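You operate a simulated robot arm through the tools that you are given. There is no shell and no other tool.

You are at the controls of a simulated two-armed robot. One attempt, no reset.

Task
Zero the cycles, set 3 to go and let the pump run them down.
Fine: green selector on before the pump selector goes to run; watch it stop, with 3 on the cycle display; leave the other controls.

It is judged by the outcome, as a careful person would: the job done as asked, and still so three seconds after it is handed in. It fails if anything else is knocked over, pushed out of place, dropped, spilled or broken.

Robot
Two 7-joint arms with fingered hands on one trunk that stands fixed in place. Base frame: the origin is at the foot of the trunk, x ahead of it, y to its left, z up. Lengths are in m, angles in rad, forces in N, time in s.
The left shoulder is at [0.07, 0.139, 1.133], the right one opposite. With the tool pointing down near the work surface each hand reaches from about 0.1 to 0.8 m from the base axis, measured 20 degrees to its own side. Payload 3.9 kg a hand.
The tool frame of a hand sits at the grasp point between the pads (the TCP): z along the fingers, y along the line on which they close. The tips reach 0.029 m beyond it. The gripper opens to 0.1 m; its body begins 0.034 m behind the TCP. The gripper is a hand of 5 fingers: y runs from the thumb to the fingers, the wrist lies at [-0.015, -0.105, -0.177] in the tool frame, and closing takes about 1.5 s.
Orientation is told as [roll, pitch, yaw] about the base's x, y, z axes, in that order, counted from this pose: with the fingers straight down and the wrist toward the robot, the tool's x, y and z point along [0, 1, 0], [1, 0, 0] and [0, 0, -1] of the base frame.

Tools
- The arms move only by the tool step_arm. It takes "left_targets", "right_targets" or both (then of equal length, played together; a hand with none holds still); each is a list of rows, each a list of 7 numbers: the turn, a rotation vector about the tool's x, y, z in rad, then the shift along the tool's x, y, z in m, then the opening, from 0 (shut) to 1 (fully open). In form: [[ax, ay, az, tx, ty, tz, grip], ...]. A call has 1 to 20 rows; each row shifts and turns the commanded pose from where the row before left it, along the tool's axes as they then stand. Rows are played at 5 a second. More than 0.05 m and 0.15 rad between two rows, or a gripper value outside its range, and nothing of the call is played. A pose out of reach is approached as far as the arm can. The call stops where the force on the tool passes 40 N (or 10 N more than at its start, if that is more) or the arm is blocked; 0.2 s more then pass. Each finger travels about 0.153 m/s and halts on what it meets, pressing with about 30 N; the grip force reading is that of the motor and also rises with nothing between the fingers. The clock runs only during rows and for 0.2 s after the last one: add rows that do not move to give the fingers time. The reply holds the time, the measured pose of the TCP, the force on the tool along the base axes, the opening and the grip force, in the units named above and with some noise, with the torque about the TCP (base axes, N m) and any sound that the robot's microphone picked up.
- Cameras (640 x 400 px; columns grow to the right, rows downward): "scene" is now at [0.1427, 0.0067, 1.4831]; the picture's right is [0.09, -1.00, 0.00], its down [-0.29, -0.03, -0.96] and it looks along [0.95, 0.08, -0.29] (base axes); focal length 225 px, centre (320, 200). "left" rides on the left gripper at [-0.066, -0.086, -0.121] in its tool frame; the picture's right is [-0.76, -0.31, 0.58], its down [0.59, -0.70, 0.40] and it looks along [0.28, 0.64, 0.71] (tool axes); focal length 247 px, centre (320, 200). "right" rides on the right gripper at [0.066, -0.086, -0.121] in its tool frame; the picture's right is [-0.76, 0.31, -0.58], its down [-0.59, -0.70, 0.40] and it looks along [-0.28, 0.64, 0.71] (tool axes); focal length 247 px, centre (320, 200). There is no depth. A picture from a camera that has moved, and an enlarged one, comes with that camera's place and axes in the base frame and with its lens.
- capture(camera): a new picture of that camera. The clock stands still meanwhile.
- lift_body(by): slides the trunk up (or, below 0, down) by that many m; the arms and the scene camera ride with it, the base frame stays. It gives what a move gives, with no picture.
- hand_shape(shape, hand): the hand has 5 fingers and takes this shape, open, in about a second: jaw (thumb against the fingers, like two jaws); tri (thumb and two fingers); tip (a fingertip pinch); poke (one finger out to press); point (the index stretched); flat (the hand flat); cup (the hand cupped); fist (a fist). The gripper value then closes the fingers along that shape, each until it touches; the sizes above hold for jaw. It gives what a move gives, with no picture.
- aim_head(pan, tilt): turns the head with the scene camera to pan (to the left, within 1.501 rad either way) and tilt (down, from -0.506 to 1.204), counted from straight ahead of the robot. It gives what a move gives.
- zoom(camera, box): a new picture of the part [left, top, right, bottom] of that camera's present view, enlarged. The clock stands still meanwhile.
- job_done(): hands the job in; it is judged then, once.

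Nothing tells you positions but the pictures and the camera data. Unless the task says otherwise, let go and move clear before handing in.

The tools are called after "Emit:" by a JSON object that holds its "name" and its "arguments". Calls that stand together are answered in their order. step_arm: Moves the arms, as the interface text tells. Its arguments: {"type":"object","properties":{"left_targets":{"type":"array","items":{"type":"array","items":{"type":"number"}}},"right_targets":{"type":"array","items":{"type":"array","items":{"type":"number"}}}},"required":[]} The other tools are called the same way: lift_body (by) moves the trunk up or down; hand_shape (shape, hand) gives the hand a shape; aim_head (pan, tilt) turns the head that bears the scene camera; capture (camera) takes a picture; zoom (camera, box) takes an enlarged picture of a part of a camera's view; job_done () hands the job in.

At the start:

```text
time_s: 0.0
left_ee_pos: [0.3794, 0.207, 1.4503]
left_tool_rot: [-0.001, 0.0, 0.003]
left_ft_force: [-0.1, 0.2, -0.4]
left_wrist_torque: [0.0, 0.0, 0.0]
left_grip_width: 0.0998
left_grip_force: 0.0
left_shape: jaw
right_ee_pos: [0.434, -0.2141, 1.4381]
right_tool_rot: [0.001, -0.001, 0.001]
right_ft_force: [0.3, 0.6, 0.0]
right_wrist_torque: [0.0, 0.0, -0.01]
right_grip_width: 0.0996
right_grip_force: 0.1
right_shape: jaw
trunk travel left (down, up): [-0.775, 0.065]
head pan, tilt (commanded): [0.087, 0.291]
```

scene: 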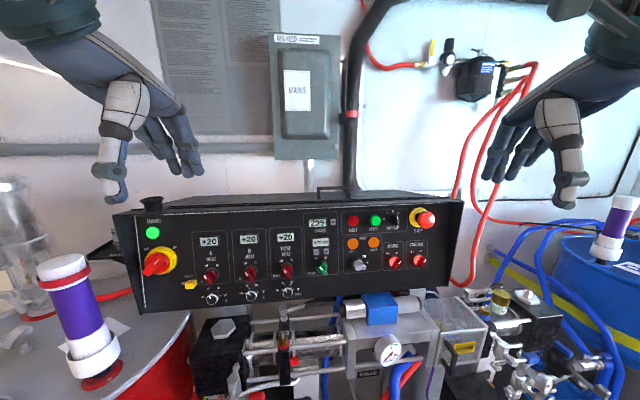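
right: 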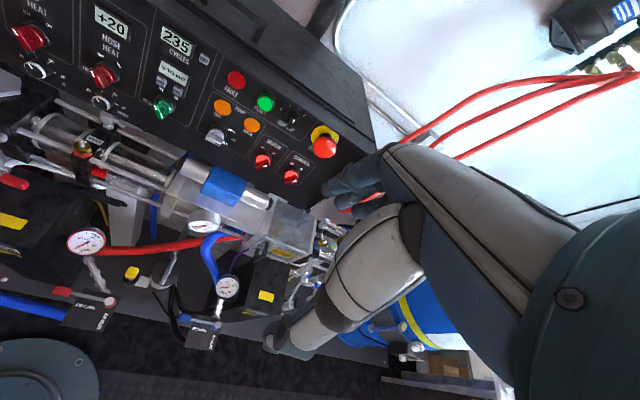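
left: 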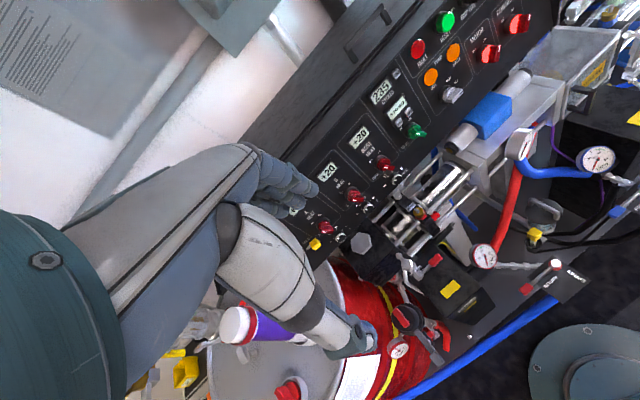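

I see a control panel ahead with a cycle display (235), a green selector under it, and other red selectors. I'll zoom in on the panel to read the labels before moving.

Emit:
{"name": "zoom", "arguments": {"camera": "scene", "box": [290, 200, 450, 300]}}

Emit:
{"name": "zoom", "arguments": {"camera": "scene", "box": [130, 200, 310, 312]}}

Emit:
{"name": "zoom", "arguments": {"camera": "right", "box": [130, 10, 350, 200]}}

Emit:
{"name": "zoom", "arguments": {"camera": "left", "box": [340, 0, 540, 160]}}

```text
4.00 times, centred on (370, 250) of scene
camera zoom: at [0.1427, 0.0067, 1.4831], right [0.09, -1.0, 0.0], down [-0.29, -0.03, -0.96], along [0.95, 0.08, -0.29], focal length 900 px, centre (120, 0)
```

zoom: 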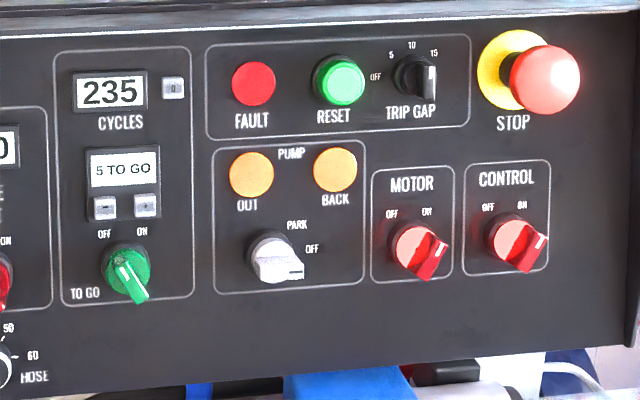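

```text
3.56 times, centred on (220, 256) of scene
camera zoom: at [0.1427, 0.0067, 1.4831], right [0.09, -1.0, 0.0], down [-0.29, -0.03, -0.96], along [0.95, 0.08, -0.29], focal length 800 px, centre (676, 1)
```

zoom: 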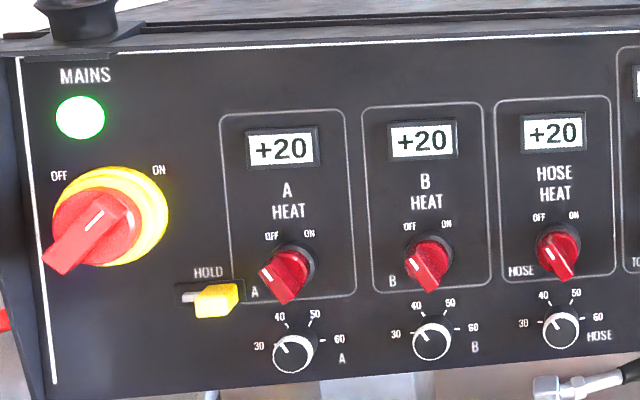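

```text
2.11 times, centred on (240, 105) of right
camera zoom: at [0.3494, -0.1491, 1.5594], right [0.31, -0.76, 0.58], down [-0.7, -0.59, -0.4], along [0.64, -0.28, -0.71], focal length 520 px, centre (488, 400)
```

zoom: 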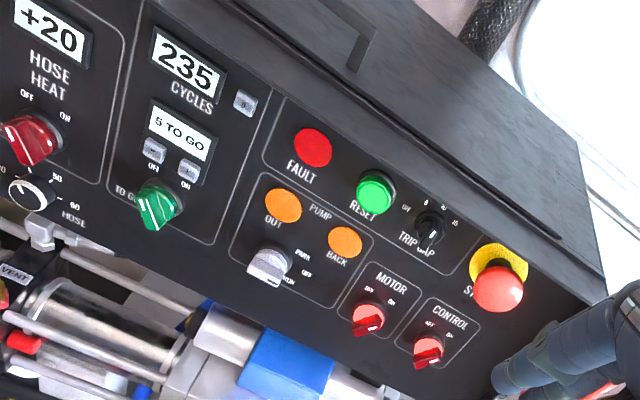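

```text
2.50 times, centred on (440, 80) of left
camera zoom: at [0.2943, 0.143, 1.5699], right [-0.31, -0.76, -0.58], down [-0.7, 0.59, -0.4], along [0.64, 0.28, -0.71], focal length 617 px, centre (20, 500)
```

zoom: 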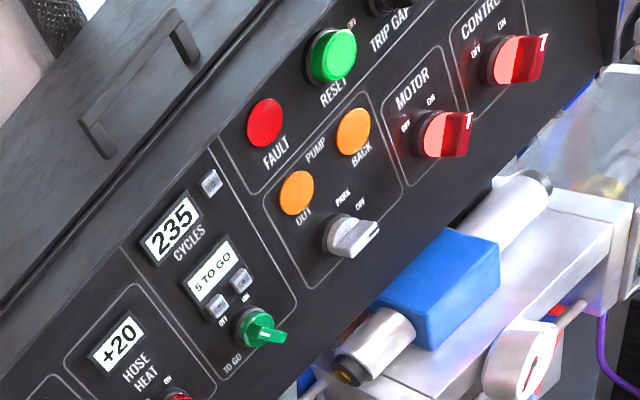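

The cycle counter shows 235 with a small button beside it, and "5 TO GO" has two buttons below it. The green TO GO selector and a grey PARK/OFF/RUN pump selector are also here, so I'll zoom tighter to read each control's marks and state.

Emit:
{"name": "zoom", "arguments": {"camera": "scene", "box": [302, 212, 346, 240]}}

Emit:
{"name": "zoom", "arguments": {"camera": "scene", "box": [300, 234, 348, 278]}}

Emit:
{"name": "zoom", "arguments": {"camera": "scene", "box": [340, 234, 432, 276]}}

Emit:
{"name": "zoom", "arguments": {"camera": "right", "box": [165, 80, 335, 200]}}

```text
14.29 times, centred on (324, 226) of scene
camera zoom: at [0.1427, 0.0067, 1.4831], right [0.09, -1.0, 0.0], down [-0.29, -0.03, -0.96], along [0.95, 0.08, -0.29], focal length 3214 px, centre (263, -171)
```

zoom: 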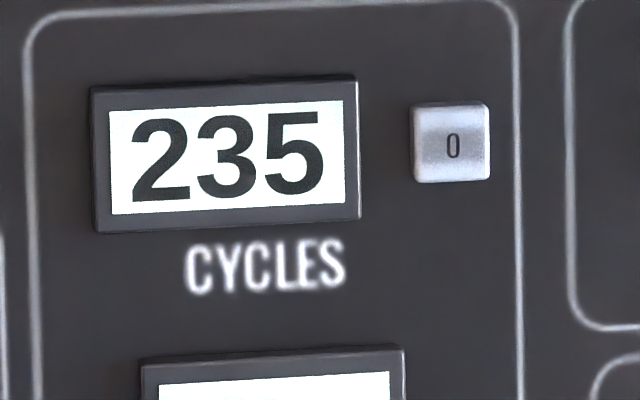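

```text
9.09 times, centred on (324, 256) of scene
camera zoom: at [0.1427, 0.0067, 1.4831], right [0.09, -1.0, 0.0], down [-0.29, -0.03, -0.96], along [0.95, 0.08, -0.29], focal length 2045 px, centre (284, -309)
```

zoom: 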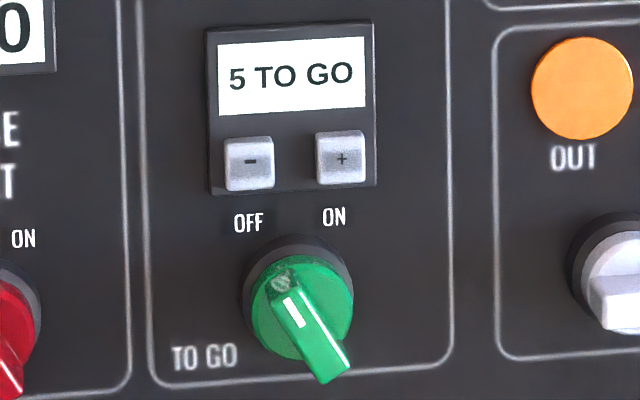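

```text
6.96 times, centred on (386, 255) of scene
camera zoom: at [0.1427, 0.0067, 1.4831], right [0.09, -1.0, 0.0], down [-0.29, -0.03, -0.96], along [0.95, 0.08, -0.29], focal length 1565 px, centre (-139, -183)
```

zoom: 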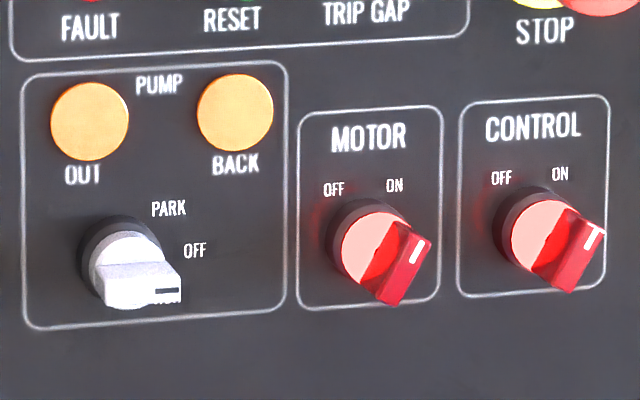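

```text
3.33 times, centred on (250, 140) of right
camera zoom: at [0.3494, -0.1491, 1.5594], right [0.31, -0.76, 0.58], down [-0.7, -0.59, -0.4], along [0.64, -0.28, -0.71], focal length 823 px, centre (553, 400)
```

zoom: 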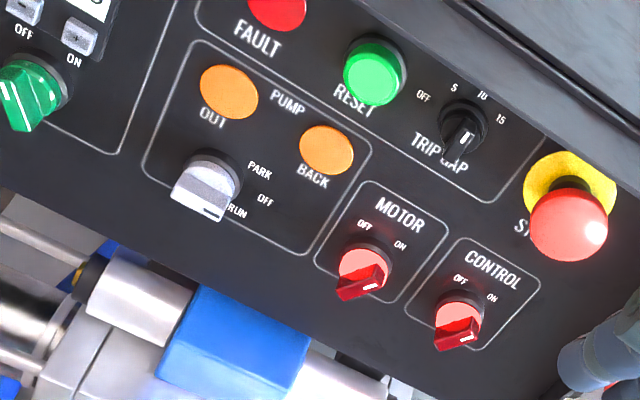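

The controls read clearly: "0" beside CYCLES, "−" and "+" under "5 TO GO", green selector at OFF, pump selector at OFF with RUN below it, motor and control already ON. By triangulation the panel is about x 0.69–0.72 m, leaning back about 20°. I'll give the right hand the poke shape and see where its fingertip sits.

Emit:
{"name": "hand_shape", "arguments": {"shape": "poke", "hand": "right"}}

Emit:
{"name": "capture", "arguments": {"camera": "right"}}

Emit:
{"name": "capture", "arguments": {"camera": "scene"}}

```text
time_s: 0.9
left_ee_pos: [0.3798, 0.2073, 1.4497]
left_tool_rot: [0.0, 0.0, 0.001]
left_ft_force: [0.2, -0.3, 0.1]
left_wrist_torque: [-0.02, -0.02, -0.03]
left_grip_width: 0.0996
left_grip_force: 0.1
left_shape: jaw
right_ee_pos: [0.4349, -0.2126, 1.4385]
right_tool_rot: [0.0, 0.0, 0.0]
right_ft_force: [0.8, -0.4, -0.5]
right_wrist_torque: [0.0, -0.04, -0.02]
right_grip_width: 0.0
right_grip_force: 0.0
right_shape: poke
trunk travel left (down, up): [-0.775, 0.065]
head pan, tilt (commanded): [0.087, 0.291]
```

```text
taken
camera right: at [0.3494, -0.1491, 1.5594], right [0.31, -0.76, 0.58], down [-0.7, -0.59, -0.4], along [0.64, -0.28, -0.71], focal length 247 px, centre (320, 200)
```

right: 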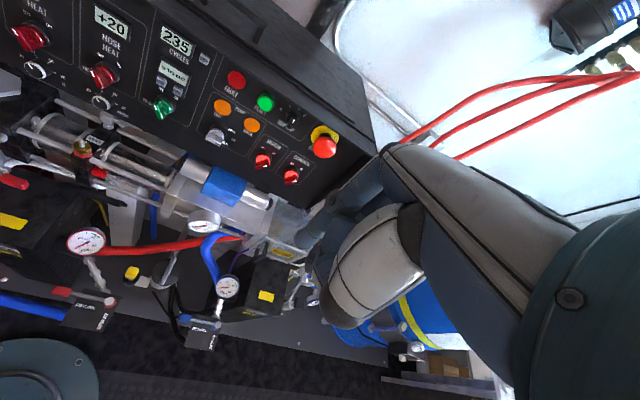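

```text
taken
camera scene: at [0.1428, 0.0067, 1.4831], right [0.09, -1.0, 0.0], down [-0.29, -0.03, -0.96], along [0.95, 0.08, -0.29], focal length 225 px, centre (320, 200)
```

scene: 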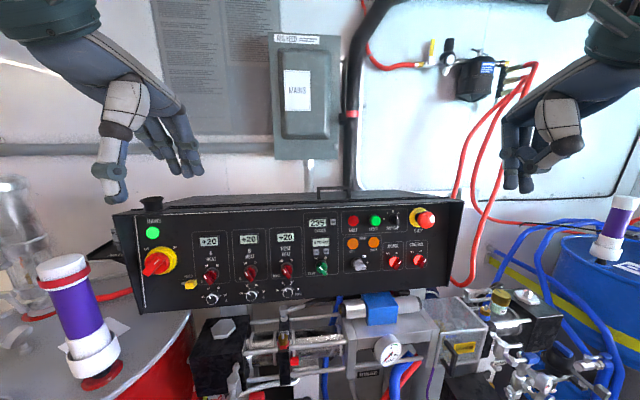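

The right hand is now in poke. I'll zoom on it from both cameras to locate the extended fingertip relative to the TCP.

Emit:
{"name": "zoom", "arguments": {"camera": "scene", "box": [480, 70, 640, 200]}}

Emit:
{"name": "zoom", "arguments": {"camera": "right", "box": [260, 130, 460, 340]}}

```text
3.08 times, centred on (560, 135) of scene
camera zoom: at [0.1428, 0.0067, 1.4831], right [0.09, -1.0, 0.0], down [-0.29, -0.03, -0.96], along [0.95, 0.08, -0.29], focal length 692 px, centre (-418, 400)
```

zoom: 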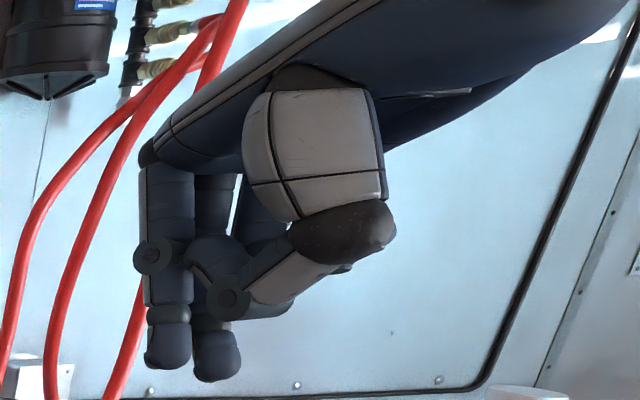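

```text
1.90 times, centred on (360, 235) of right
camera zoom: at [0.3494, -0.1491, 1.5594], right [0.31, -0.76, 0.58], down [-0.7, -0.59, -0.4], along [0.64, -0.28, -0.71], focal length 470 px, centre (244, 133)
```

zoom: 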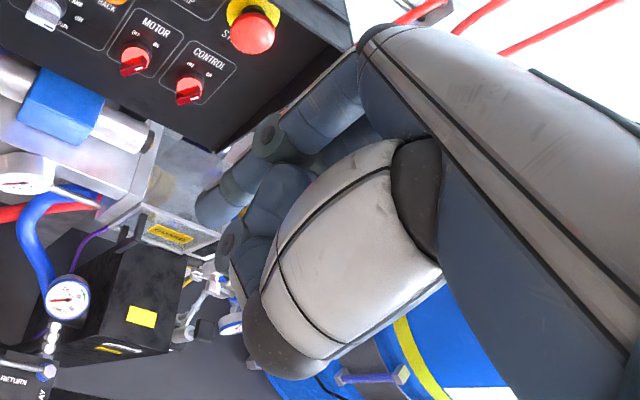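

Two fingers still seem to point down, so the shape may not have settled. I'll turn the right hand to point at the panel (pitch about −1.21) while staying well back, then look again.

Emit:
{"name": "step_arm", "arguments": {"right_targets": [[0, 0, 0, 0, 0, 0, 1], [0, 0, 0, 0, 0, 0, 1], [-0.15, 0, 0, 0, 0, 0, 1], [-0.15, 0, 0, 0, 0, 0, 1], [-0.15, 0, 0, 0, 0, 0, 1], [-0.15, 0, 0, 0, 0, 0, 1], [-0.15, 0, 0, 0, 0, 0, 1], [-0.15, 0, 0, 0, 0, 0, 1], [-0.15, 0, 0, 0, 0, 0, 1], [-0.15, 0, 0, 0, 0, 0, 1], [-0.013, 0, 0, 0, 0, 0, 1]]}}

Emit:
{"name": "capture", "arguments": {"camera": "scene"}}

Emit:
{"name": "capture", "arguments": {"camera": "right"}}

```text
time_s: 3.3
left_ee_pos: [0.3804, 0.2069, 1.4505]
left_tool_rot: [-0.001, 0.0, 0.001]
left_ft_force: [-1.1, -0.4, -1.0]
left_wrist_torque: [-0.01, 0.0, 0.02]
left_grip_width: 0.0999
left_grip_force: 0.1
left_shape: jaw
right_ee_pos: [0.3922, -0.1282, 1.5346]
right_tool_rot: [-0.035, -1.181, -0.003]
right_ft_force: [-0.1, -0.4, 0.0]
right_wrist_torque: [-0.01, -0.02, 0.03]
right_grip_width: 0.0
right_grip_force: 0.0
right_shape: poke
right hand out of reach, approached as far as the arm can: row 8, 9, 10, 11
trunk travel left (down, up): [-0.775, 0.065]
head pan, tilt (commanded): [0.087, 0.291]
```

```text
taken
camera scene: at [0.1427, 0.006, 1.4831], right [0.09, -1.0, 0.0], down [-0.29, -0.02, -0.96], along [0.95, 0.08, -0.29], focal length 225 px, centre (320, 200)
```

scene: 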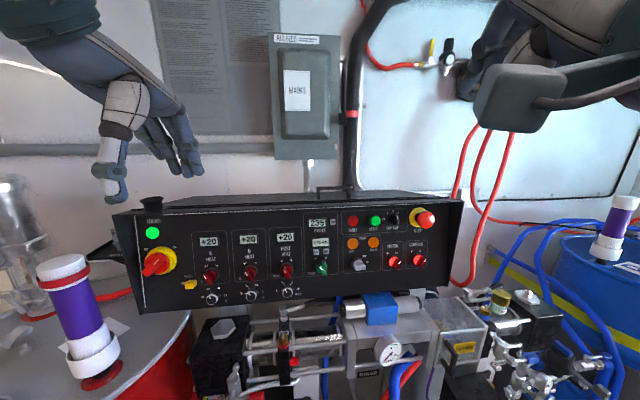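

```text
taken
camera right: at [0.2505, -0.0589, 1.4993], right [-0.44, -0.73, 0.51], down [0.08, -0.6, -0.79], along [0.89, -0.31, 0.33], focal length 247 px, centre (320, 200)
```

right: 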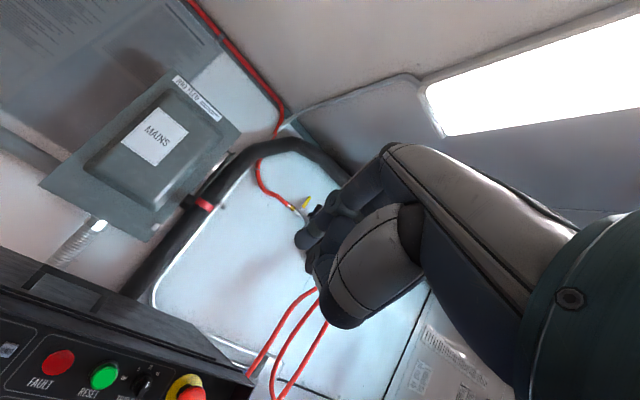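

The hand reached its limit there because the pose was too folded near the shoulder. I'll advance it forward and down to a staging point near (0.56, −0.05, 1.27), about 0.1 m short of the panel.

Emit:
{"name": "step_arm", "arguments": {"right_targets": [[0, 0, 0, 0.0272, -0.0189, 0.0293, 1], [0, 0, 0, 0.0272, -0.0189, 0.0293, 1], [0, 0, 0, 0.0272, -0.0189, 0.0293, 1], [0, 0, 0, 0.0272, -0.0189, 0.0293, 1], [0, 0, 0, 0.0272, -0.0189, 0.0293, 1], [0, 0, 0, 0.0272, -0.0189, 0.0293, 1], [0, 0, 0, 0, 0, 0, 1], [0, 0, 0, 0, 0, 0, 1]]}}

Emit:
{"name": "capture", "arguments": {"camera": "scene"}}

Emit:
{"name": "capture", "arguments": {"camera": "right"}}

Emit:
{"name": "capture", "arguments": {"camera": "left"}}

```text
time_s: 5.1
left_ee_pos: [0.3791, 0.2077, 1.4504]
left_tool_rot: [0.0, -0.001, 0.001]
left_ft_force: [0.4, 0.2, 0.7]
left_wrist_torque: [0.01, -0.01, 0.0]
left_grip_width: 0.0999
left_grip_force: 0.0
left_shape: jaw
right_ee_pos: [0.5188, 0.029, 1.3601]
right_tool_rot: [-0.037, -1.179, -0.002]
right_ft_force: [0.1, -0.1, 0.2]
right_wrist_torque: [0.02, 0.01, 0.01]
right_grip_width: 0.0
right_grip_force: 0.1
right_shape: poke
trunk travel left (down, up): [-0.775, 0.065]
head pan, tilt (commanded): [0.087, 0.291]
```

```text
taken
camera scene: at [0.1429, 0.0066, 1.4831], right [0.09, -1.0, 0.0], down [-0.29, -0.03, -0.96], along [0.95, 0.08, -0.29], focal length 225 px, centre (320, 200)
```

scene: 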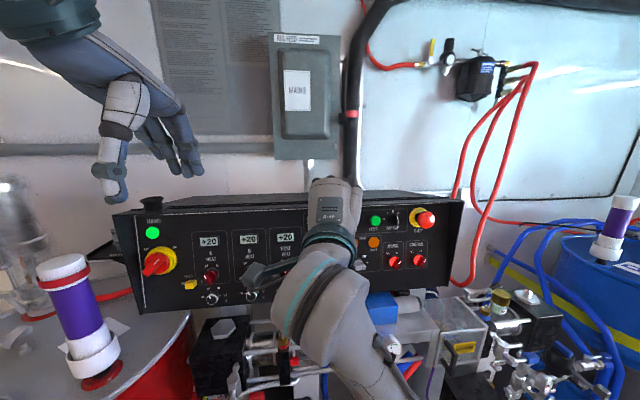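

```text
taken
camera right: at [0.3769, 0.0977, 1.3266], right [-0.44, -0.73, 0.52], down [0.08, -0.6, -0.79], along [0.89, -0.31, 0.32], focal length 247 px, centre (320, 200)
```

right: 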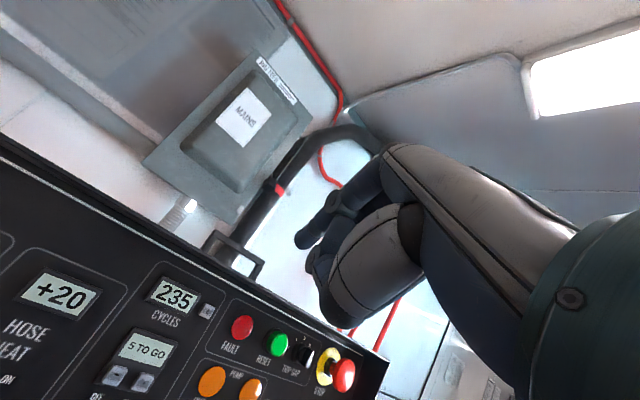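

```text
taken
camera left: at [0.2944, 0.1428, 1.5699], right [-0.31, -0.76, -0.58], down [-0.7, 0.59, -0.4], along [0.64, 0.28, -0.71], focal length 247 px, centre (320, 200)
```

left: 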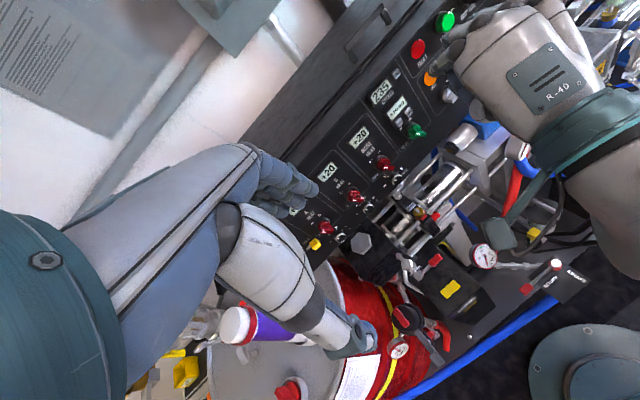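

The right hand is now in front of the panel at (0.519, 0.029, 1.360), and the left camera gives a good side view of it. I'll zoom there to find the extended finger.

Emit:
{"name": "zoom", "arguments": {"camera": "left", "box": [360, 0, 600, 150]}}

Emit:
{"name": "zoom", "arguments": {"camera": "right", "box": [270, 130, 450, 340]}}

Emit:
{"name": "zoom", "arguments": {"camera": "scene", "box": [260, 160, 400, 260]}}

```text
2.67 times, centred on (480, 75) of left
camera zoom: at [0.2944, 0.1428, 1.5699], right [-0.31, -0.76, -0.58], down [-0.7, 0.59, -0.4], along [0.64, 0.28, -0.71], focal length 659 px, centre (-107, 533)
```

zoom: 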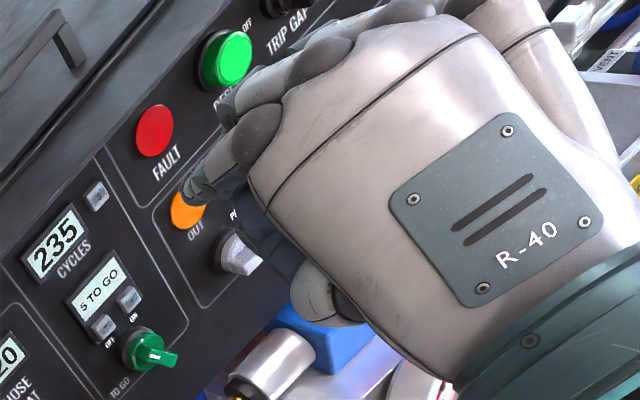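

```text
1.90 times, centred on (360, 235) of right
camera zoom: at [0.3769, 0.0977, 1.3266], right [-0.44, -0.73, 0.52], down [0.08, -0.6, -0.79], along [0.89, -0.31, 0.32], focal length 470 px, centre (244, 133)
```

zoom: 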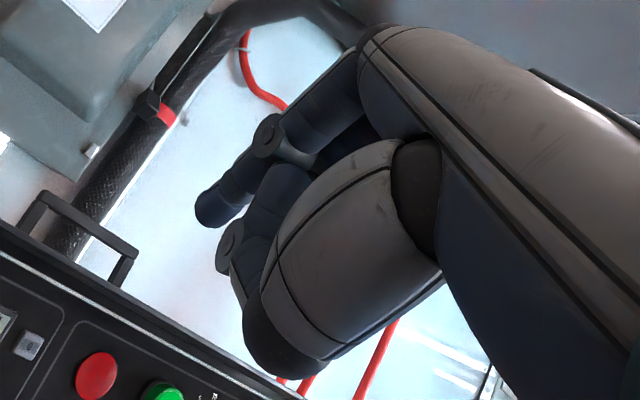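

```text
4.00 times, centred on (330, 210) of scene
camera zoom: at [0.1429, 0.0066, 1.4831], right [0.09, -1.0, 0.0], down [-0.29, -0.03, -0.96], along [0.95, 0.08, -0.29], focal length 900 px, centre (280, 160)
```

zoom: 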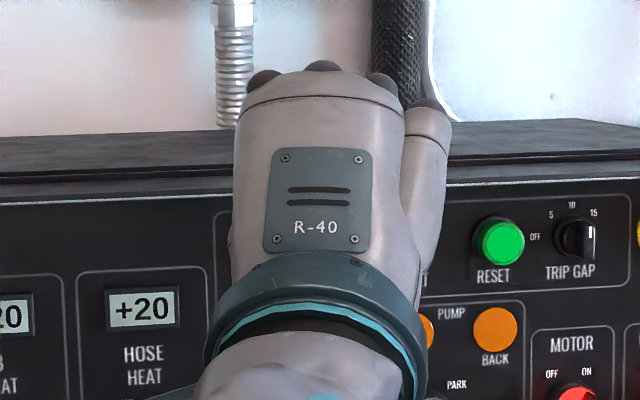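

The poke fingertip triangulates to about tool (0.011, 0.001, 0.026), and the thumb hangs roughly 7 cm below it. I'll tilt the finger more steeply downward so the thumb stays away from the panel, and bring the tip in front of the "0" button (about 0.721, 0.021, 1.247), stopping several cm short.

Emit:
{"name": "step_arm", "arguments": {"right_targets": [[0, 0.037, 0, 0, 0, 0, 1], [0.113, 0, 0, 0, 0, 0, 1], [0.113, 0, 0, 0, 0, 0, 1], [0.113, 0, 0, 0, 0, 0, 1], [0, 0, 0, -0.0048, 0.0089, 0.0407, 1], [0, 0, 0, -0.0048, 0.0089, 0.0407, 1], [0, 0, 0, -0.0048, 0.0089, 0.0407, 1], [0, 0, 0, 0, 0, 0, 1]]}}

Emit:
{"name": "capture", "arguments": {"camera": "scene"}}

Emit:
{"name": "zoom", "arguments": {"camera": "left", "box": [350, 20, 510, 140]}}

Emit:
{"name": "capture", "arguments": {"camera": "right"}}

```text
time_s: 6.9
left_ee_pos: [0.3807, 0.2078, 1.4496]
left_tool_rot: [-0.001, -0.001, 0.0]
left_ft_force: [0.7, 0.3, 0.6]
left_wrist_torque: [0.01, -0.01, -0.01]
left_grip_width: 0.0998
left_grip_force: 0.0
left_shape: jaw
right_ee_pos: [0.5836, 0.0184, 1.3017]
right_tool_rot: [-0.012, -0.835, 0.005]
right_ft_force: [0.2, -0.7, 0.3]
right_wrist_torque: [-0.03, -0.01, -0.02]
right_grip_width: 0.0
right_grip_force: 0.0
right_shape: poke
right hand out of reach, approached as far as the arm can: row 6, 7
trunk travel left (down, up): [-0.775, 0.065]
head pan, tilt (commanded): [0.087, 0.291]
```

```text
taken
camera scene: at [0.1433, 0.0065, 1.4831], right [0.09, -1.0, 0.0], down [-0.29, -0.02, -0.96], along [0.95, 0.08, -0.29], focal length 225 px, centre (320, 200)
```

scene: 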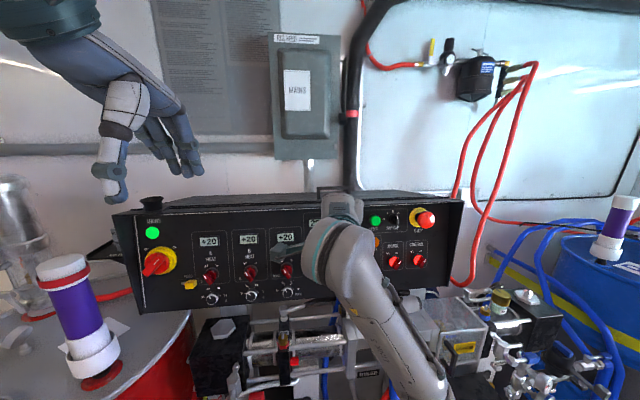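

```text
3.33 times, centred on (430, 80) of left
camera zoom: at [0.2948, 0.1427, 1.5698], right [-0.31, -0.76, -0.58], down [-0.7, 0.59, -0.4], along [0.64, 0.28, -0.71], focal length 823 px, centre (-47, 600)
```

zoom: 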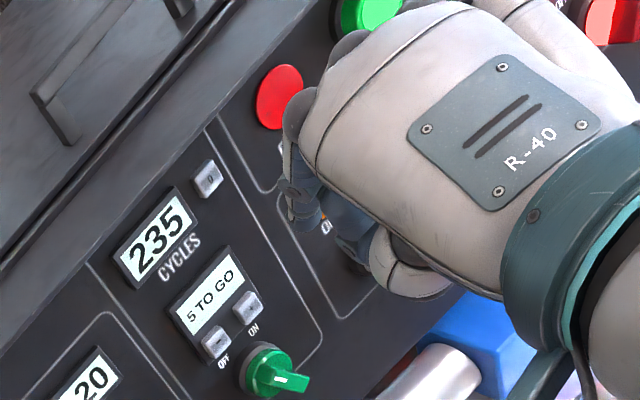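

```text
taken
camera right: at [0.4373, 0.0842, 1.3188], right [-0.23, -0.75, 0.62], down [-0.18, -0.59, -0.78], along [0.96, -0.29, 0.0], focal length 247 px, centre (320, 200)
```

right: 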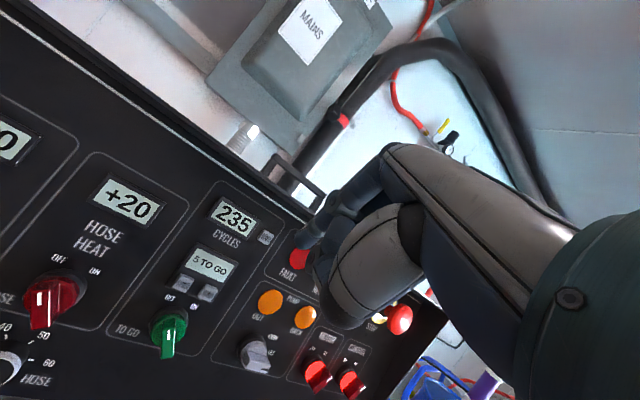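

The right arm ran out of reach at x≈0.58 with the hand square to the panel, probably from sideways wrist bend. I'll yaw the hand about 20° to the left so the wrist lies nearer its own shoulder, then try forward again.

Emit:
{"name": "step_arm", "arguments": {"right_targets": [[0, 0.0865, -0.078, 0, 0, 0, 1], [0, 0.0865, -0.078, 0, 0, 0, 1], [0, 0.0865, -0.078, 0, 0, 0, 1], [0, 0, 0, -0.0157, 0.0117, 0.0219, 1], [0, 0, 0, -0.0157, 0.0117, 0.0219, 1], [0, 0, 0, 0, 0, 0, 1]]}}

Emit:
{"name": "zoom", "arguments": {"camera": "left", "box": [350, 20, 510, 140]}}

Emit:
{"name": "capture", "arguments": {"camera": "right"}}

```text
time_s: 8.3
left_ee_pos: [0.38, 0.2072, 1.4494]
left_tool_rot: [0.001, 0.0, 0.0]
left_ft_force: [0.6, 0.2, 0.0]
left_wrist_torque: [-0.01, 0.0, -0.03]
left_grip_width: 0.0995
left_grip_force: 0.0
left_shape: jaw
right_ee_pos: [0.5338, 0.0779, 1.2673]
right_tool_rot: [-0.014, -0.838, 0.353]
right_ft_force: [0.0, -0.1, -0.7]
right_wrist_torque: [0.0, 0.03, -0.01]
right_grip_width: 0.0001
right_grip_force: 0.1
right_shape: poke
right hand out of reach, approached as far as the arm can: row 1, 2, 3, 4, 5
trunk travel left (down, up): [-0.775, 0.065]
head pan, tilt (commanded): [0.087, 0.291]
```

```text
3.33 times, centred on (430, 80) of left
camera zoom: at [0.2939, 0.1428, 1.57], right [-0.31, -0.76, -0.58], down [-0.7, 0.59, -0.4], along [0.64, 0.28, -0.71], focal length 823 px, centre (-47, 600)
```

zoom: 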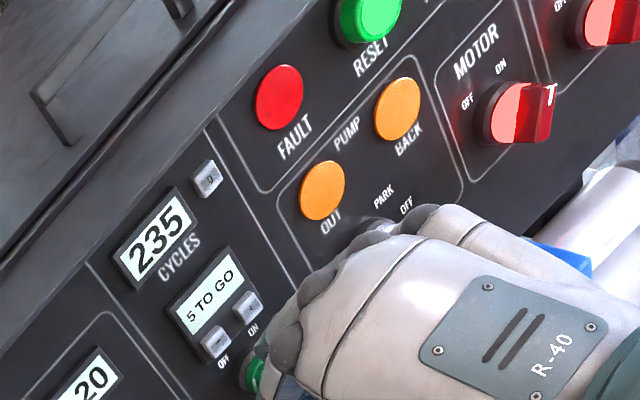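

```text
taken
camera right: at [0.3739, 0.0894, 1.2844], right [0.04, -0.78, 0.62], down [0.04, -0.62, -0.78], along [1.0, 0.06, 0.0], focal length 247 px, centre (320, 200)
```

right: 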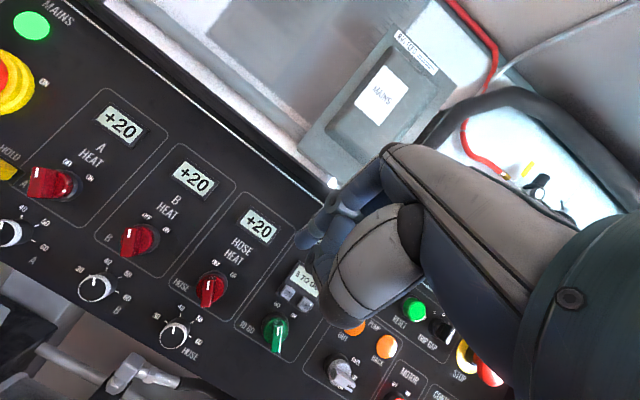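

Yawing left made it worse, so I'll undo that yaw and steepen the pitch back to about −1.21, which was within reach before. The thumb turns out to be about 5 cm below and 6 cm behind the fingertip, so clearance is fine in that pose.

Emit:
{"name": "step_arm", "arguments": {"right_targets": [[0, -0.0873, 0.079, 0, 0, 0, 1], [0, -0.0873, 0.079, 0, 0, 0, 1], [0, -0.0873, 0.079, 0, 0, 0, 1], [-0.124, 0, 0, 0, 0, 0, 1], [-0.124, 0, 0, 0, 0, 0, 1], [-0.124, 0, 0, 0, 0, 0, 1], [0, 0, 0, -0.017, 0.0115, 0.0291, 1], [0, 0, 0, -0.017, 0.0115, 0.0291, 1], [0, 0, 0, 0, 0, 0, 1]]}}

Emit:
{"name": "zoom", "arguments": {"camera": "left", "box": [350, 20, 510, 140]}}

Emit:
{"name": "capture", "arguments": {"camera": "right"}}

Emit:
{"name": "capture", "arguments": {"camera": "scene"}}

```text
time_s: 10.3
left_ee_pos: [0.3793, 0.208, 1.4499]
left_tool_rot: [-0.001, 0.0, -0.002]
left_ft_force: [-0.5, 0.4, -0.2]
left_wrist_torque: [-0.02, 0.01, -0.01]
left_grip_width: 0.0996
left_grip_force: 0.0
left_shape: jaw
right_ee_pos: [0.5525, 0.0292, 1.259]
right_tool_rot: [-0.097, -1.077, 0.062]
right_ft_force: [-0.2, 0.1, 0.2]
right_wrist_torque: [0.01, 0.02, -0.03]
right_grip_width: 0.0
right_grip_force: 0.0
right_shape: poke
right hand out of reach, approached as far as the arm can: row 5, 6, 8
trunk travel left (down, up): [-0.775, 0.065]
head pan, tilt (commanded): [0.087, 0.291]
```

```text
3.33 times, centred on (430, 80) of left
camera zoom: at [0.2941, 0.1437, 1.5699], right [-0.31, -0.76, -0.58], down [-0.7, 0.59, -0.4], along [0.64, 0.28, -0.71], focal length 823 px, centre (-47, 600)
```

zoom: 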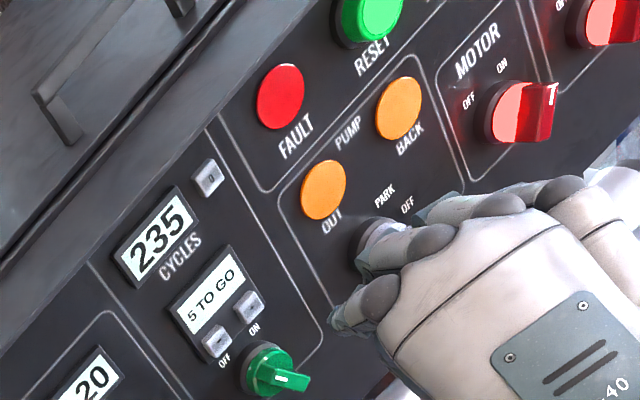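

```text
taken
camera right: at [0.4077, 0.0971, 1.2364], right [-0.38, -0.72, 0.58], down [0.0, -0.63, -0.78], along [0.92, -0.3, 0.24], focal length 247 px, centre (320, 200)
```

right: 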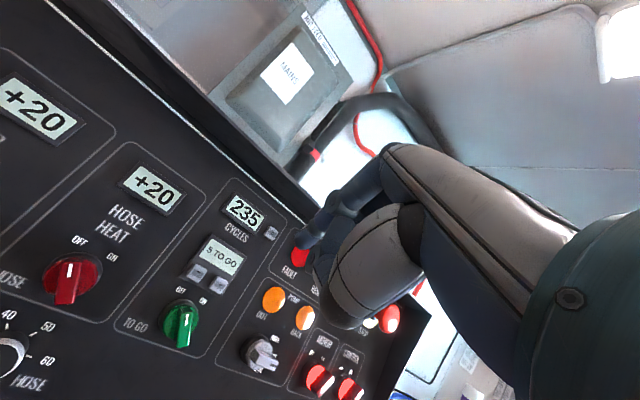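

```text
taken
camera scene: at [0.1426, 0.0073, 1.4831], right [0.09, -1.0, 0.0], down [-0.29, -0.03, -0.96], along [0.95, 0.08, -0.29], focal length 225 px, centre (320, 200)
```

scene: 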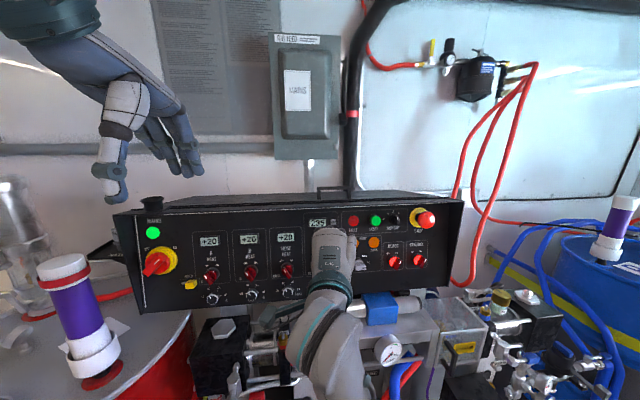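

The right arm keeps hitting a joint limit this far across its midline, so the left hand looks better for the "0", "−" and green controls (y 0.02–0.065), with the right hand kept for the pump selector (y≈−0.05). I'll shift the right hand to its own side first to test its reach there.

Emit:
{"name": "step_arm", "arguments": {"right_targets": [[0, 0, 0, -0.033, -0.0065, 0, 1], [0, 0, 0, -0.033, -0.0065, 0, 1], [0, 0, 0, -0.033, -0.0065, 0, 1], [-0.133, 0.042, 0.029, 0, 0, 0, 1], [0, 0, 0, 0, 0, 0.0196, 1], [0, 0, 0, 0, 0, 0.0196, 1], [0, 0, 0, 0, 0, 0, 1]]}}

Emit:
{"name": "zoom", "arguments": {"camera": "left", "box": [390, 20, 590, 160]}}

Emit:
{"name": "capture", "arguments": {"camera": "scene"}}

```text
time_s: 11.9
left_ee_pos: [0.3795, 0.2071, 1.4491]
left_tool_rot: [0.0, 0.0, 0.0]
left_ft_force: [-0.6, 0.0, 0.3]
left_wrist_torque: [-0.01, 0.02, 0.01]
left_grip_width: 0.0998
left_grip_force: 0.1
left_shape: jaw
right_ee_pos: [0.5093, -0.0254, 1.2574]
right_tool_rot: [-0.242, -1.265, 0.194]
right_ft_force: [-0.4, -0.8, -0.4]
right_wrist_torque: [0.01, 0.01, -0.04]
right_grip_width: 0.0001
right_grip_force: 0.1
right_shape: poke
right hand out of reach, approached as far as the arm can: row 1, 2, 3, 4, 5, 6
trunk travel left (down, up): [-0.775, 0.065]
head pan, tilt (commanded): [0.087, 0.291]
```

```text
2.86 times, centred on (490, 90) of left
camera zoom: at [0.2938, 0.1436, 1.57], right [-0.31, -0.76, -0.58], down [-0.7, 0.59, -0.4], along [0.64, 0.28, -0.71], focal length 706 px, centre (-166, 514)
```

zoom: 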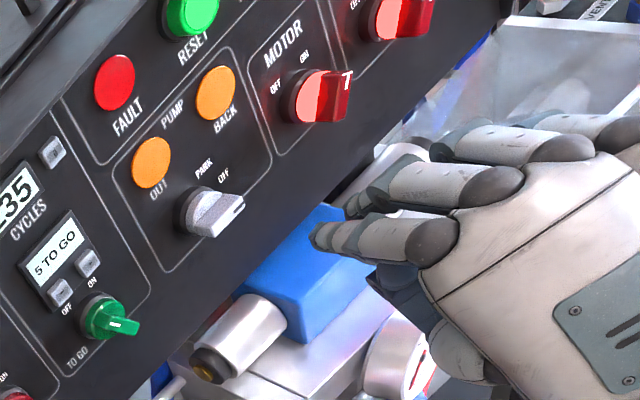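

```text
taken
camera scene: at [0.1423, 0.0073, 1.4832], right [0.09, -1.0, 0.0], down [-0.29, -0.03, -0.96], along [0.95, 0.08, -0.29], focal length 225 px, centre (320, 200)
```

scene: 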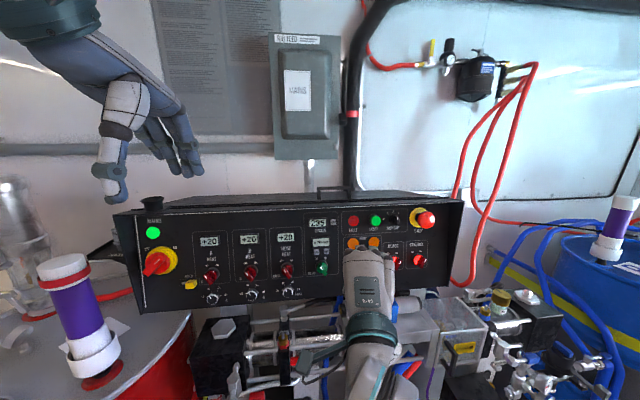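

The right arm has folded into an awkward elbow-down configuration. I'll unwind it back to fingers-down in place, which is clear of everything, then re-approach more extended.

Emit:
{"name": "step_arm", "arguments": {"right_targets": [[0.1413, 0.0095, 0.0016, 0, 0, 0, 1], [0.1413, 0.0095, 0.0016, 0, 0, 0, 1], [0.1413, 0.0095, 0.0016, 0, 0, 0, 1], [0.1413, 0.0095, 0.0016, 0, 0, 0, 1], [0.1413, 0.0095, 0.0016, 0, 0, 0, 1], [0.1413, 0.0095, 0.0016, 0, 0, 0, 1], [0.1413, 0.0095, 0.0016, 0, 0, 0, 1], [0.1413, 0.0095, 0.0016, 0, 0, 0, 1], [0.1413, 0.0095, 0.0016, 0, 0, 0, 1], [0, 0, 0, 0, 0, 0, 1]]}}

Emit:
{"name": "capture", "arguments": {"camera": "scene"}}

```text
time_s: 14.1
left_ee_pos: [0.3797, 0.207, 1.4488]
left_tool_rot: [-0.002, 0.0, 0.0]
left_ft_force: [-0.1, 0.0, 0.0]
left_wrist_torque: [0.01, 0.0, 0.01]
left_grip_width: 0.1
left_grip_force: 0.0
left_shape: jaw
right_ee_pos: [0.5042, -0.0122, 1.2478]
right_tool_rot: [0.106, 0.061, 0.062]
right_ft_force: [1.0, 0.6, 0.6]
right_wrist_torque: [0.0, 0.0, 0.01]
right_grip_width: 0.0002
right_grip_force: 0.0
right_shape: poke
trunk travel left (down, up): [-0.775, 0.065]
head pan, tilt (commanded): [0.087, 0.291]
```

```text
taken
camera scene: at [0.1426, 0.0066, 1.4831], right [0.09, -1.0, 0.0], down [-0.29, -0.03, -0.96], along [0.95, 0.08, -0.29], focal length 225 px, centre (320, 200)
```

scene: 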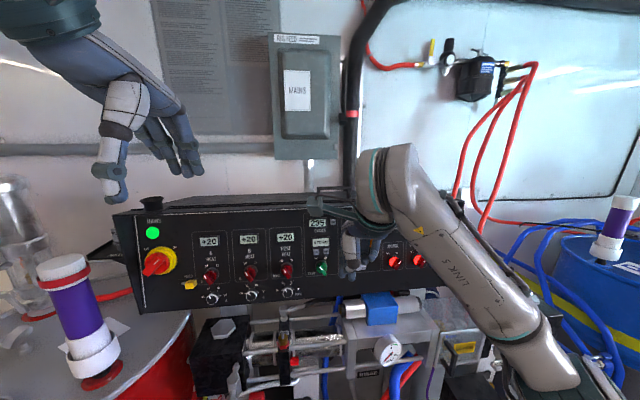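

The arm is back in a healthy elbow-out pose with fingers down. Raising the trunk will put the shoulder higher than the panel controls and ease the wrist bend, so I'll lift by 0.06 m, with both hands clear of everything.

Emit:
{"name": "lift_body", "arguments": {"by": 0.06}}

Emit:
{"name": "capture", "arguments": {"camera": "scene"}}

```text
time_s: 15.1
left_ee_pos: [0.3793, 0.2072, 1.5097]
left_tool_rot: [0.001, 0.0, -0.001]
left_ft_force: [0.1, 0.5, -0.8]
left_wrist_torque: [-0.01, 0.02, -0.02]
left_grip_width: 0.0997
left_grip_force: 0.0
left_shape: jaw
right_ee_pos: [0.5058, -0.0118, 1.3083]
right_tool_rot: [0.106, 0.06, 0.062]
right_ft_force: [-0.2, 0.1, 0.3]
right_wrist_torque: [0.01, 0.02, 0.0]
right_grip_width: 0.0
right_grip_force: 0.1
right_shape: poke
trunk travel left (down, up): [-0.835, 0.005]
head pan, tilt (commanded): [0.087, 0.291]
```

```text
taken
camera scene: at [0.143, 0.0068, 1.5431], right [0.09, -1.0, 0.0], down [-0.29, -0.03, -0.96], along [0.95, 0.08, -0.29], focal length 225 px, centre (320, 200)
```

scene: 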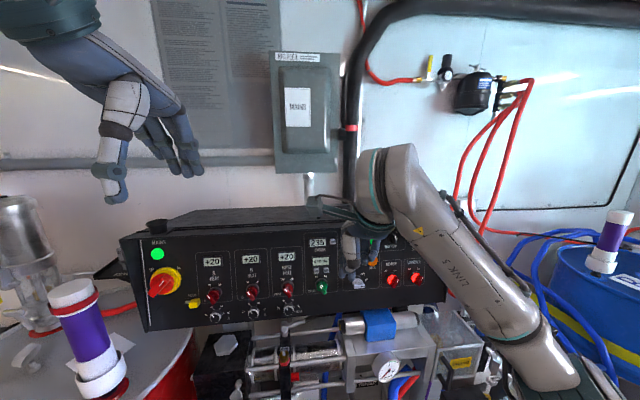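

Raised by 0.06 m. I'll straighten the right hand, take it forward and to its own side to about (0.596, −0.10, 1.28), then pitch it toward the panel in place.

Emit:
{"name": "step_arm", "arguments": {"right_targets": [[-0.06, -0.106, 0.062, 0, 0, 0, 1], [0, 0, 0, -0.03, 0.03, 0.01, 1], [0, 0, 0, -0.03, 0.03, 0.01, 1], [0, 0, 0, -0.03, 0.03, 0.01, 1], [-0.14, 0, 0, 0, 0, 0, 1], [-0.14, 0, 0, 0, 0, 0, 1], [-0.14, 0, 0, 0, 0, 0, 1], [-0.14, 0, 0, 0, 0, 0, 1], [0, 0, 0, 0, 0, 0, 1]]}}

Emit:
{"name": "capture", "arguments": {"camera": "scene"}}

```text
time_s: 17.1
left_ee_pos: [0.3806, 0.2074, 1.5088]
left_tool_rot: [0.001, 0.0, 0.001]
left_ft_force: [-0.2, 0.0, -0.5]
left_wrist_torque: [0.02, -0.02, 0.0]
left_grip_width: 0.0996
left_grip_force: 0.0
left_shape: jaw
right_ee_pos: [0.584, -0.0842, 1.2882]
right_tool_rot: [-0.021, -0.55, 0.001]
right_ft_force: [0.0, -0.1, -0.5]
right_wrist_torque: [-0.01, 0.01, -0.02]
right_grip_width: 0.0001
right_grip_force: 0.0
right_shape: poke
right hand out of reach, approached as far as the arm can: row 8
trunk travel left (down, up): [-0.835, 0.005]
head pan, tilt (commanded): [0.087, 0.291]
```

```text
taken
camera scene: at [0.1429, 0.0064, 1.5431], right [0.09, -1.0, 0.0], down [-0.29, -0.02, -0.96], along [0.95, 0.08, -0.29], focal length 225 px, centre (320, 200)
```

scene: 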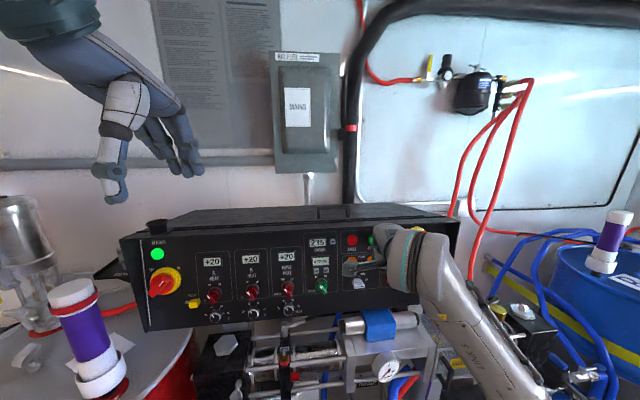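

The pitch stalled around −0.55 in this elbow-out branch. I'll test whether yawing the hand a little left frees the wrist here, watching the out-of-reach report.

Emit:
{"name": "step_arm", "arguments": {"right_targets": [[0, 0.07, -0.11, 0, 0, 0, 1], [0, 0.07, -0.11, 0, 0, 0, 1], [0, 0.07, -0.11, 0, 0, 0, 1], [-0.14, 0, 0, 0, 0, 0, 1], [-0.14, 0, 0, 0, 0, 0, 1], [0, 0, 0, 0, 0, 0, 1]]}}

```text
time_s: 18.5
left_ee_pos: [0.3803, 0.2076, 1.5096]
left_tool_rot: [0.0, 0.001, -0.001]
left_ft_force: [-0.5, 0.2, 0.1]
left_wrist_torque: [0.0, 0.06, -0.04]
left_grip_width: 0.0997
left_grip_force: 0.1
left_shape: jaw
right_ee_pos: [0.5944, -0.0088, 1.3524]
right_tool_rot: [-0.097, -0.634, 0.449]
right_ft_force: [-0.1, -0.1, -0.7]
right_wrist_torque: [0.02, -0.06, 0.01]
right_grip_width: 0.0
right_grip_force: 0.1
right_shape: poke
right hand out of reach, approached as far as the arm can: row 1, 2, 3, 4, 5
trunk travel left (down, up): [-0.835, 0.005]
head pan, tilt (commanded): [0.087, 0.291]
```

Yaw left is worse, so the limit lies on the other side. I'll yaw right instead (toward about −0.3) and see whether the reach report clears.

Emit:
{"name": "step_arm", "arguments": {"right_targets": [[0, -0.074, 0.101, 0, 0, 0, 1], [0, -0.074, 0.101, 0, 0, 0, 1], [0, -0.074, 0.101, 0, 0, 0, 1], [0, -0.074, 0.101, 0, 0, 0, 1], [0, -0.074, 0.101, 0, 0, 0, 1], [0, -0.074, 0.101, 0, 0, 0, 1], [0, 0, 0, 0, 0, 0, 1]]}}

Emit:
{"name": "capture", "arguments": {"camera": "scene"}}

```text
time_s: 20.1
left_ee_pos: [0.3799, 0.2073, 1.5099]
left_tool_rot: [-0.001, 0.001, 0.0]
left_ft_force: [0.0, -0.6, 0.2]
left_wrist_torque: [0.01, -0.03, 0.0]
left_grip_width: 0.1
left_grip_force: 0.0
left_shape: jaw
right_ee_pos: [0.5948, -0.0059, 1.351]
right_tool_rot: [-0.071, -0.688, -0.317]
right_ft_force: [-0.4, 0.0, 0.0]
right_wrist_torque: [0.01, -0.02, -0.01]
right_grip_width: 0.0
right_grip_force: 0.1
right_shape: poke
trunk travel left (down, up): [-0.835, 0.005]
head pan, tilt (commanded): [0.087, 0.291]
```

```text
taken
camera scene: at [0.1428, 0.0065, 1.5431], right [0.09, -1.0, 0.0], down [-0.29, -0.03, -0.96], along [0.95, 0.08, -0.29], focal length 225 px, centre (320, 200)
```

scene: 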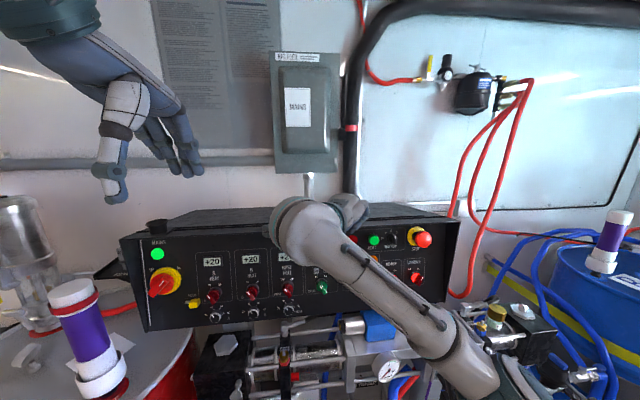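

Yawing right cleared the limit. I'll now pitch up toward the panel in this yaw and see if it stays reachable.

Emit:
{"name": "step_arm", "arguments": {"right_targets": [[-0.13, 0, 0, 0, 0, 0, 1], [-0.13, 0, 0, 0, 0, 0, 1], [-0.13, 0, 0, 0, 0, 0, 1], [-0.13, 0, 0, 0, 0, 0, 1], [0, 0, 0, 0, 0, 0, 1]]}}

Emit:
{"name": "capture", "arguments": {"camera": "scene"}}

Emit:
{"name": "capture", "arguments": {"camera": "left"}}

```text
time_s: 21.3
left_ee_pos: [0.3795, 0.208, 1.5102]
left_tool_rot: [0.001, 0.0, 0.0]
left_ft_force: [0.6, -0.5, 0.9]
left_wrist_torque: [-0.01, 0.0, -0.02]
left_grip_width: 0.0997
left_grip_force: 0.0
left_shape: jaw
right_ee_pos: [0.5516, -0.0115, 1.3725]
right_tool_rot: [-0.137, -1.138, -0.233]
right_ft_force: [0.7, 0.2, 0.2]
right_wrist_torque: [-0.02, -0.02, -0.04]
right_grip_width: 0.0
right_grip_force: 0.0
right_shape: poke
right hand out of reach, approached as far as the arm can: row 3, 4
trunk travel left (down, up): [-0.835, 0.005]
head pan, tilt (commanded): [0.087, 0.291]
```

```text
taken
camera scene: at [0.143, 0.0078, 1.5431], right [0.09, -1.0, 0.0], down [-0.29, -0.03, -0.96], along [0.95, 0.08, -0.29], focal length 225 px, centre (320, 200)
```

scene: 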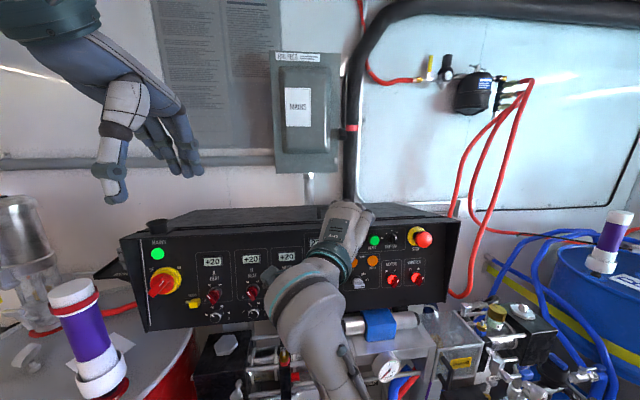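

```text
taken
camera left: at [0.2946, 0.1442, 1.6297], right [-0.31, -0.76, -0.58], down [-0.7, 0.59, -0.4], along [0.64, 0.28, -0.71], focal length 247 px, centre (320, 200)
```

left: 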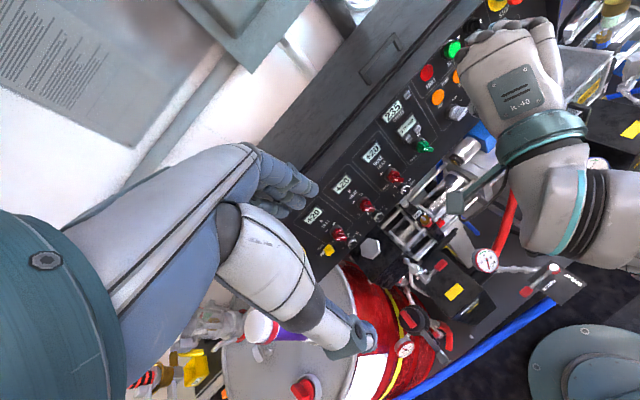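

In this pose the hand is at (0.552, −0.012, 1.373), pitched −1.14 and yawed −0.23. I'll try moving it forward and down toward the panel area and see whether the reach report is clean.

Emit:
{"name": "step_arm", "arguments": {"right_targets": [[0, 0, 0, -0.0026, -0.0197, 0.0375, 1], [0, 0, 0, -0.0026, -0.0197, 0.0375, 1], [0, 0, 0, 0, 0, 0, 1]]}}

Emit:
{"name": "capture", "arguments": {"camera": "scene"}}

Emit:
{"name": "capture", "arguments": {"camera": "left"}}

```text
time_s: 22.1
left_ee_pos: [0.3792, 0.2068, 1.5092]
left_tool_rot: [0.0, -0.001, -0.001]
left_ft_force: [0.3, -0.3, 1.2]
left_wrist_torque: [-0.02, 0.02, 0.02]
left_grip_width: 0.0998
left_grip_force: 0.0
left_shape: jaw
right_ee_pos: [0.5602, -0.0251, 1.3591]
right_tool_rot: [-0.141, -1.136, -0.234]
right_ft_force: [0.6, 1.0, 0.3]
right_wrist_torque: [0.03, -0.03, -0.01]
right_grip_width: 0.0001
right_grip_force: 0.1
right_shape: poke
right hand out of reach, approached as far as the arm can: row 1, 2
trunk travel left (down, up): [-0.835, 0.005]
head pan, tilt (commanded): [0.087, 0.291]
```

```text
taken
camera scene: at [0.1428, 0.0068, 1.5431], right [0.09, -1.0, 0.0], down [-0.29, -0.03, -0.96], along [0.95, 0.08, -0.29], focal length 225 px, centre (320, 200)
```

scene: 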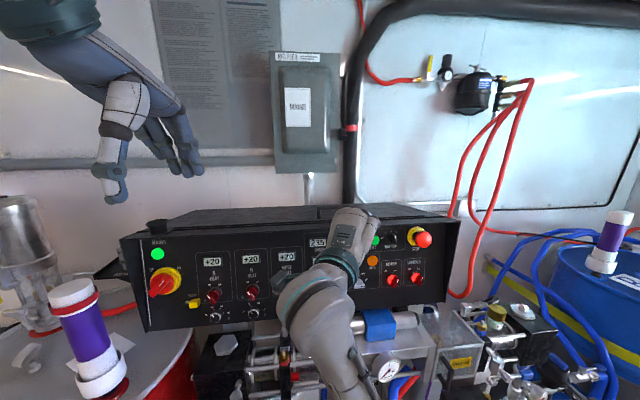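

```text
taken
camera left: at [0.2943, 0.1432, 1.6299], right [-0.31, -0.76, -0.58], down [-0.7, 0.59, -0.4], along [0.64, 0.28, -0.71], focal length 247 px, centre (320, 200)
```

left: 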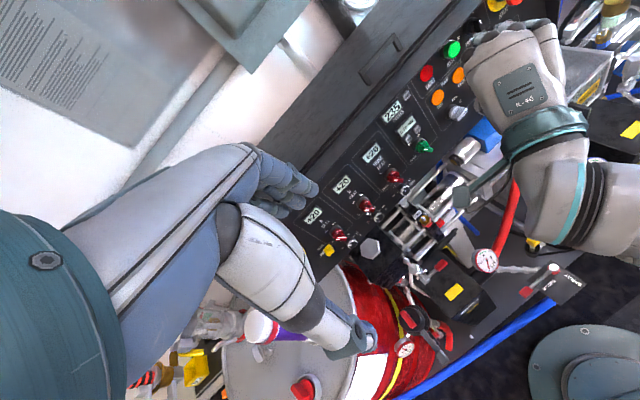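

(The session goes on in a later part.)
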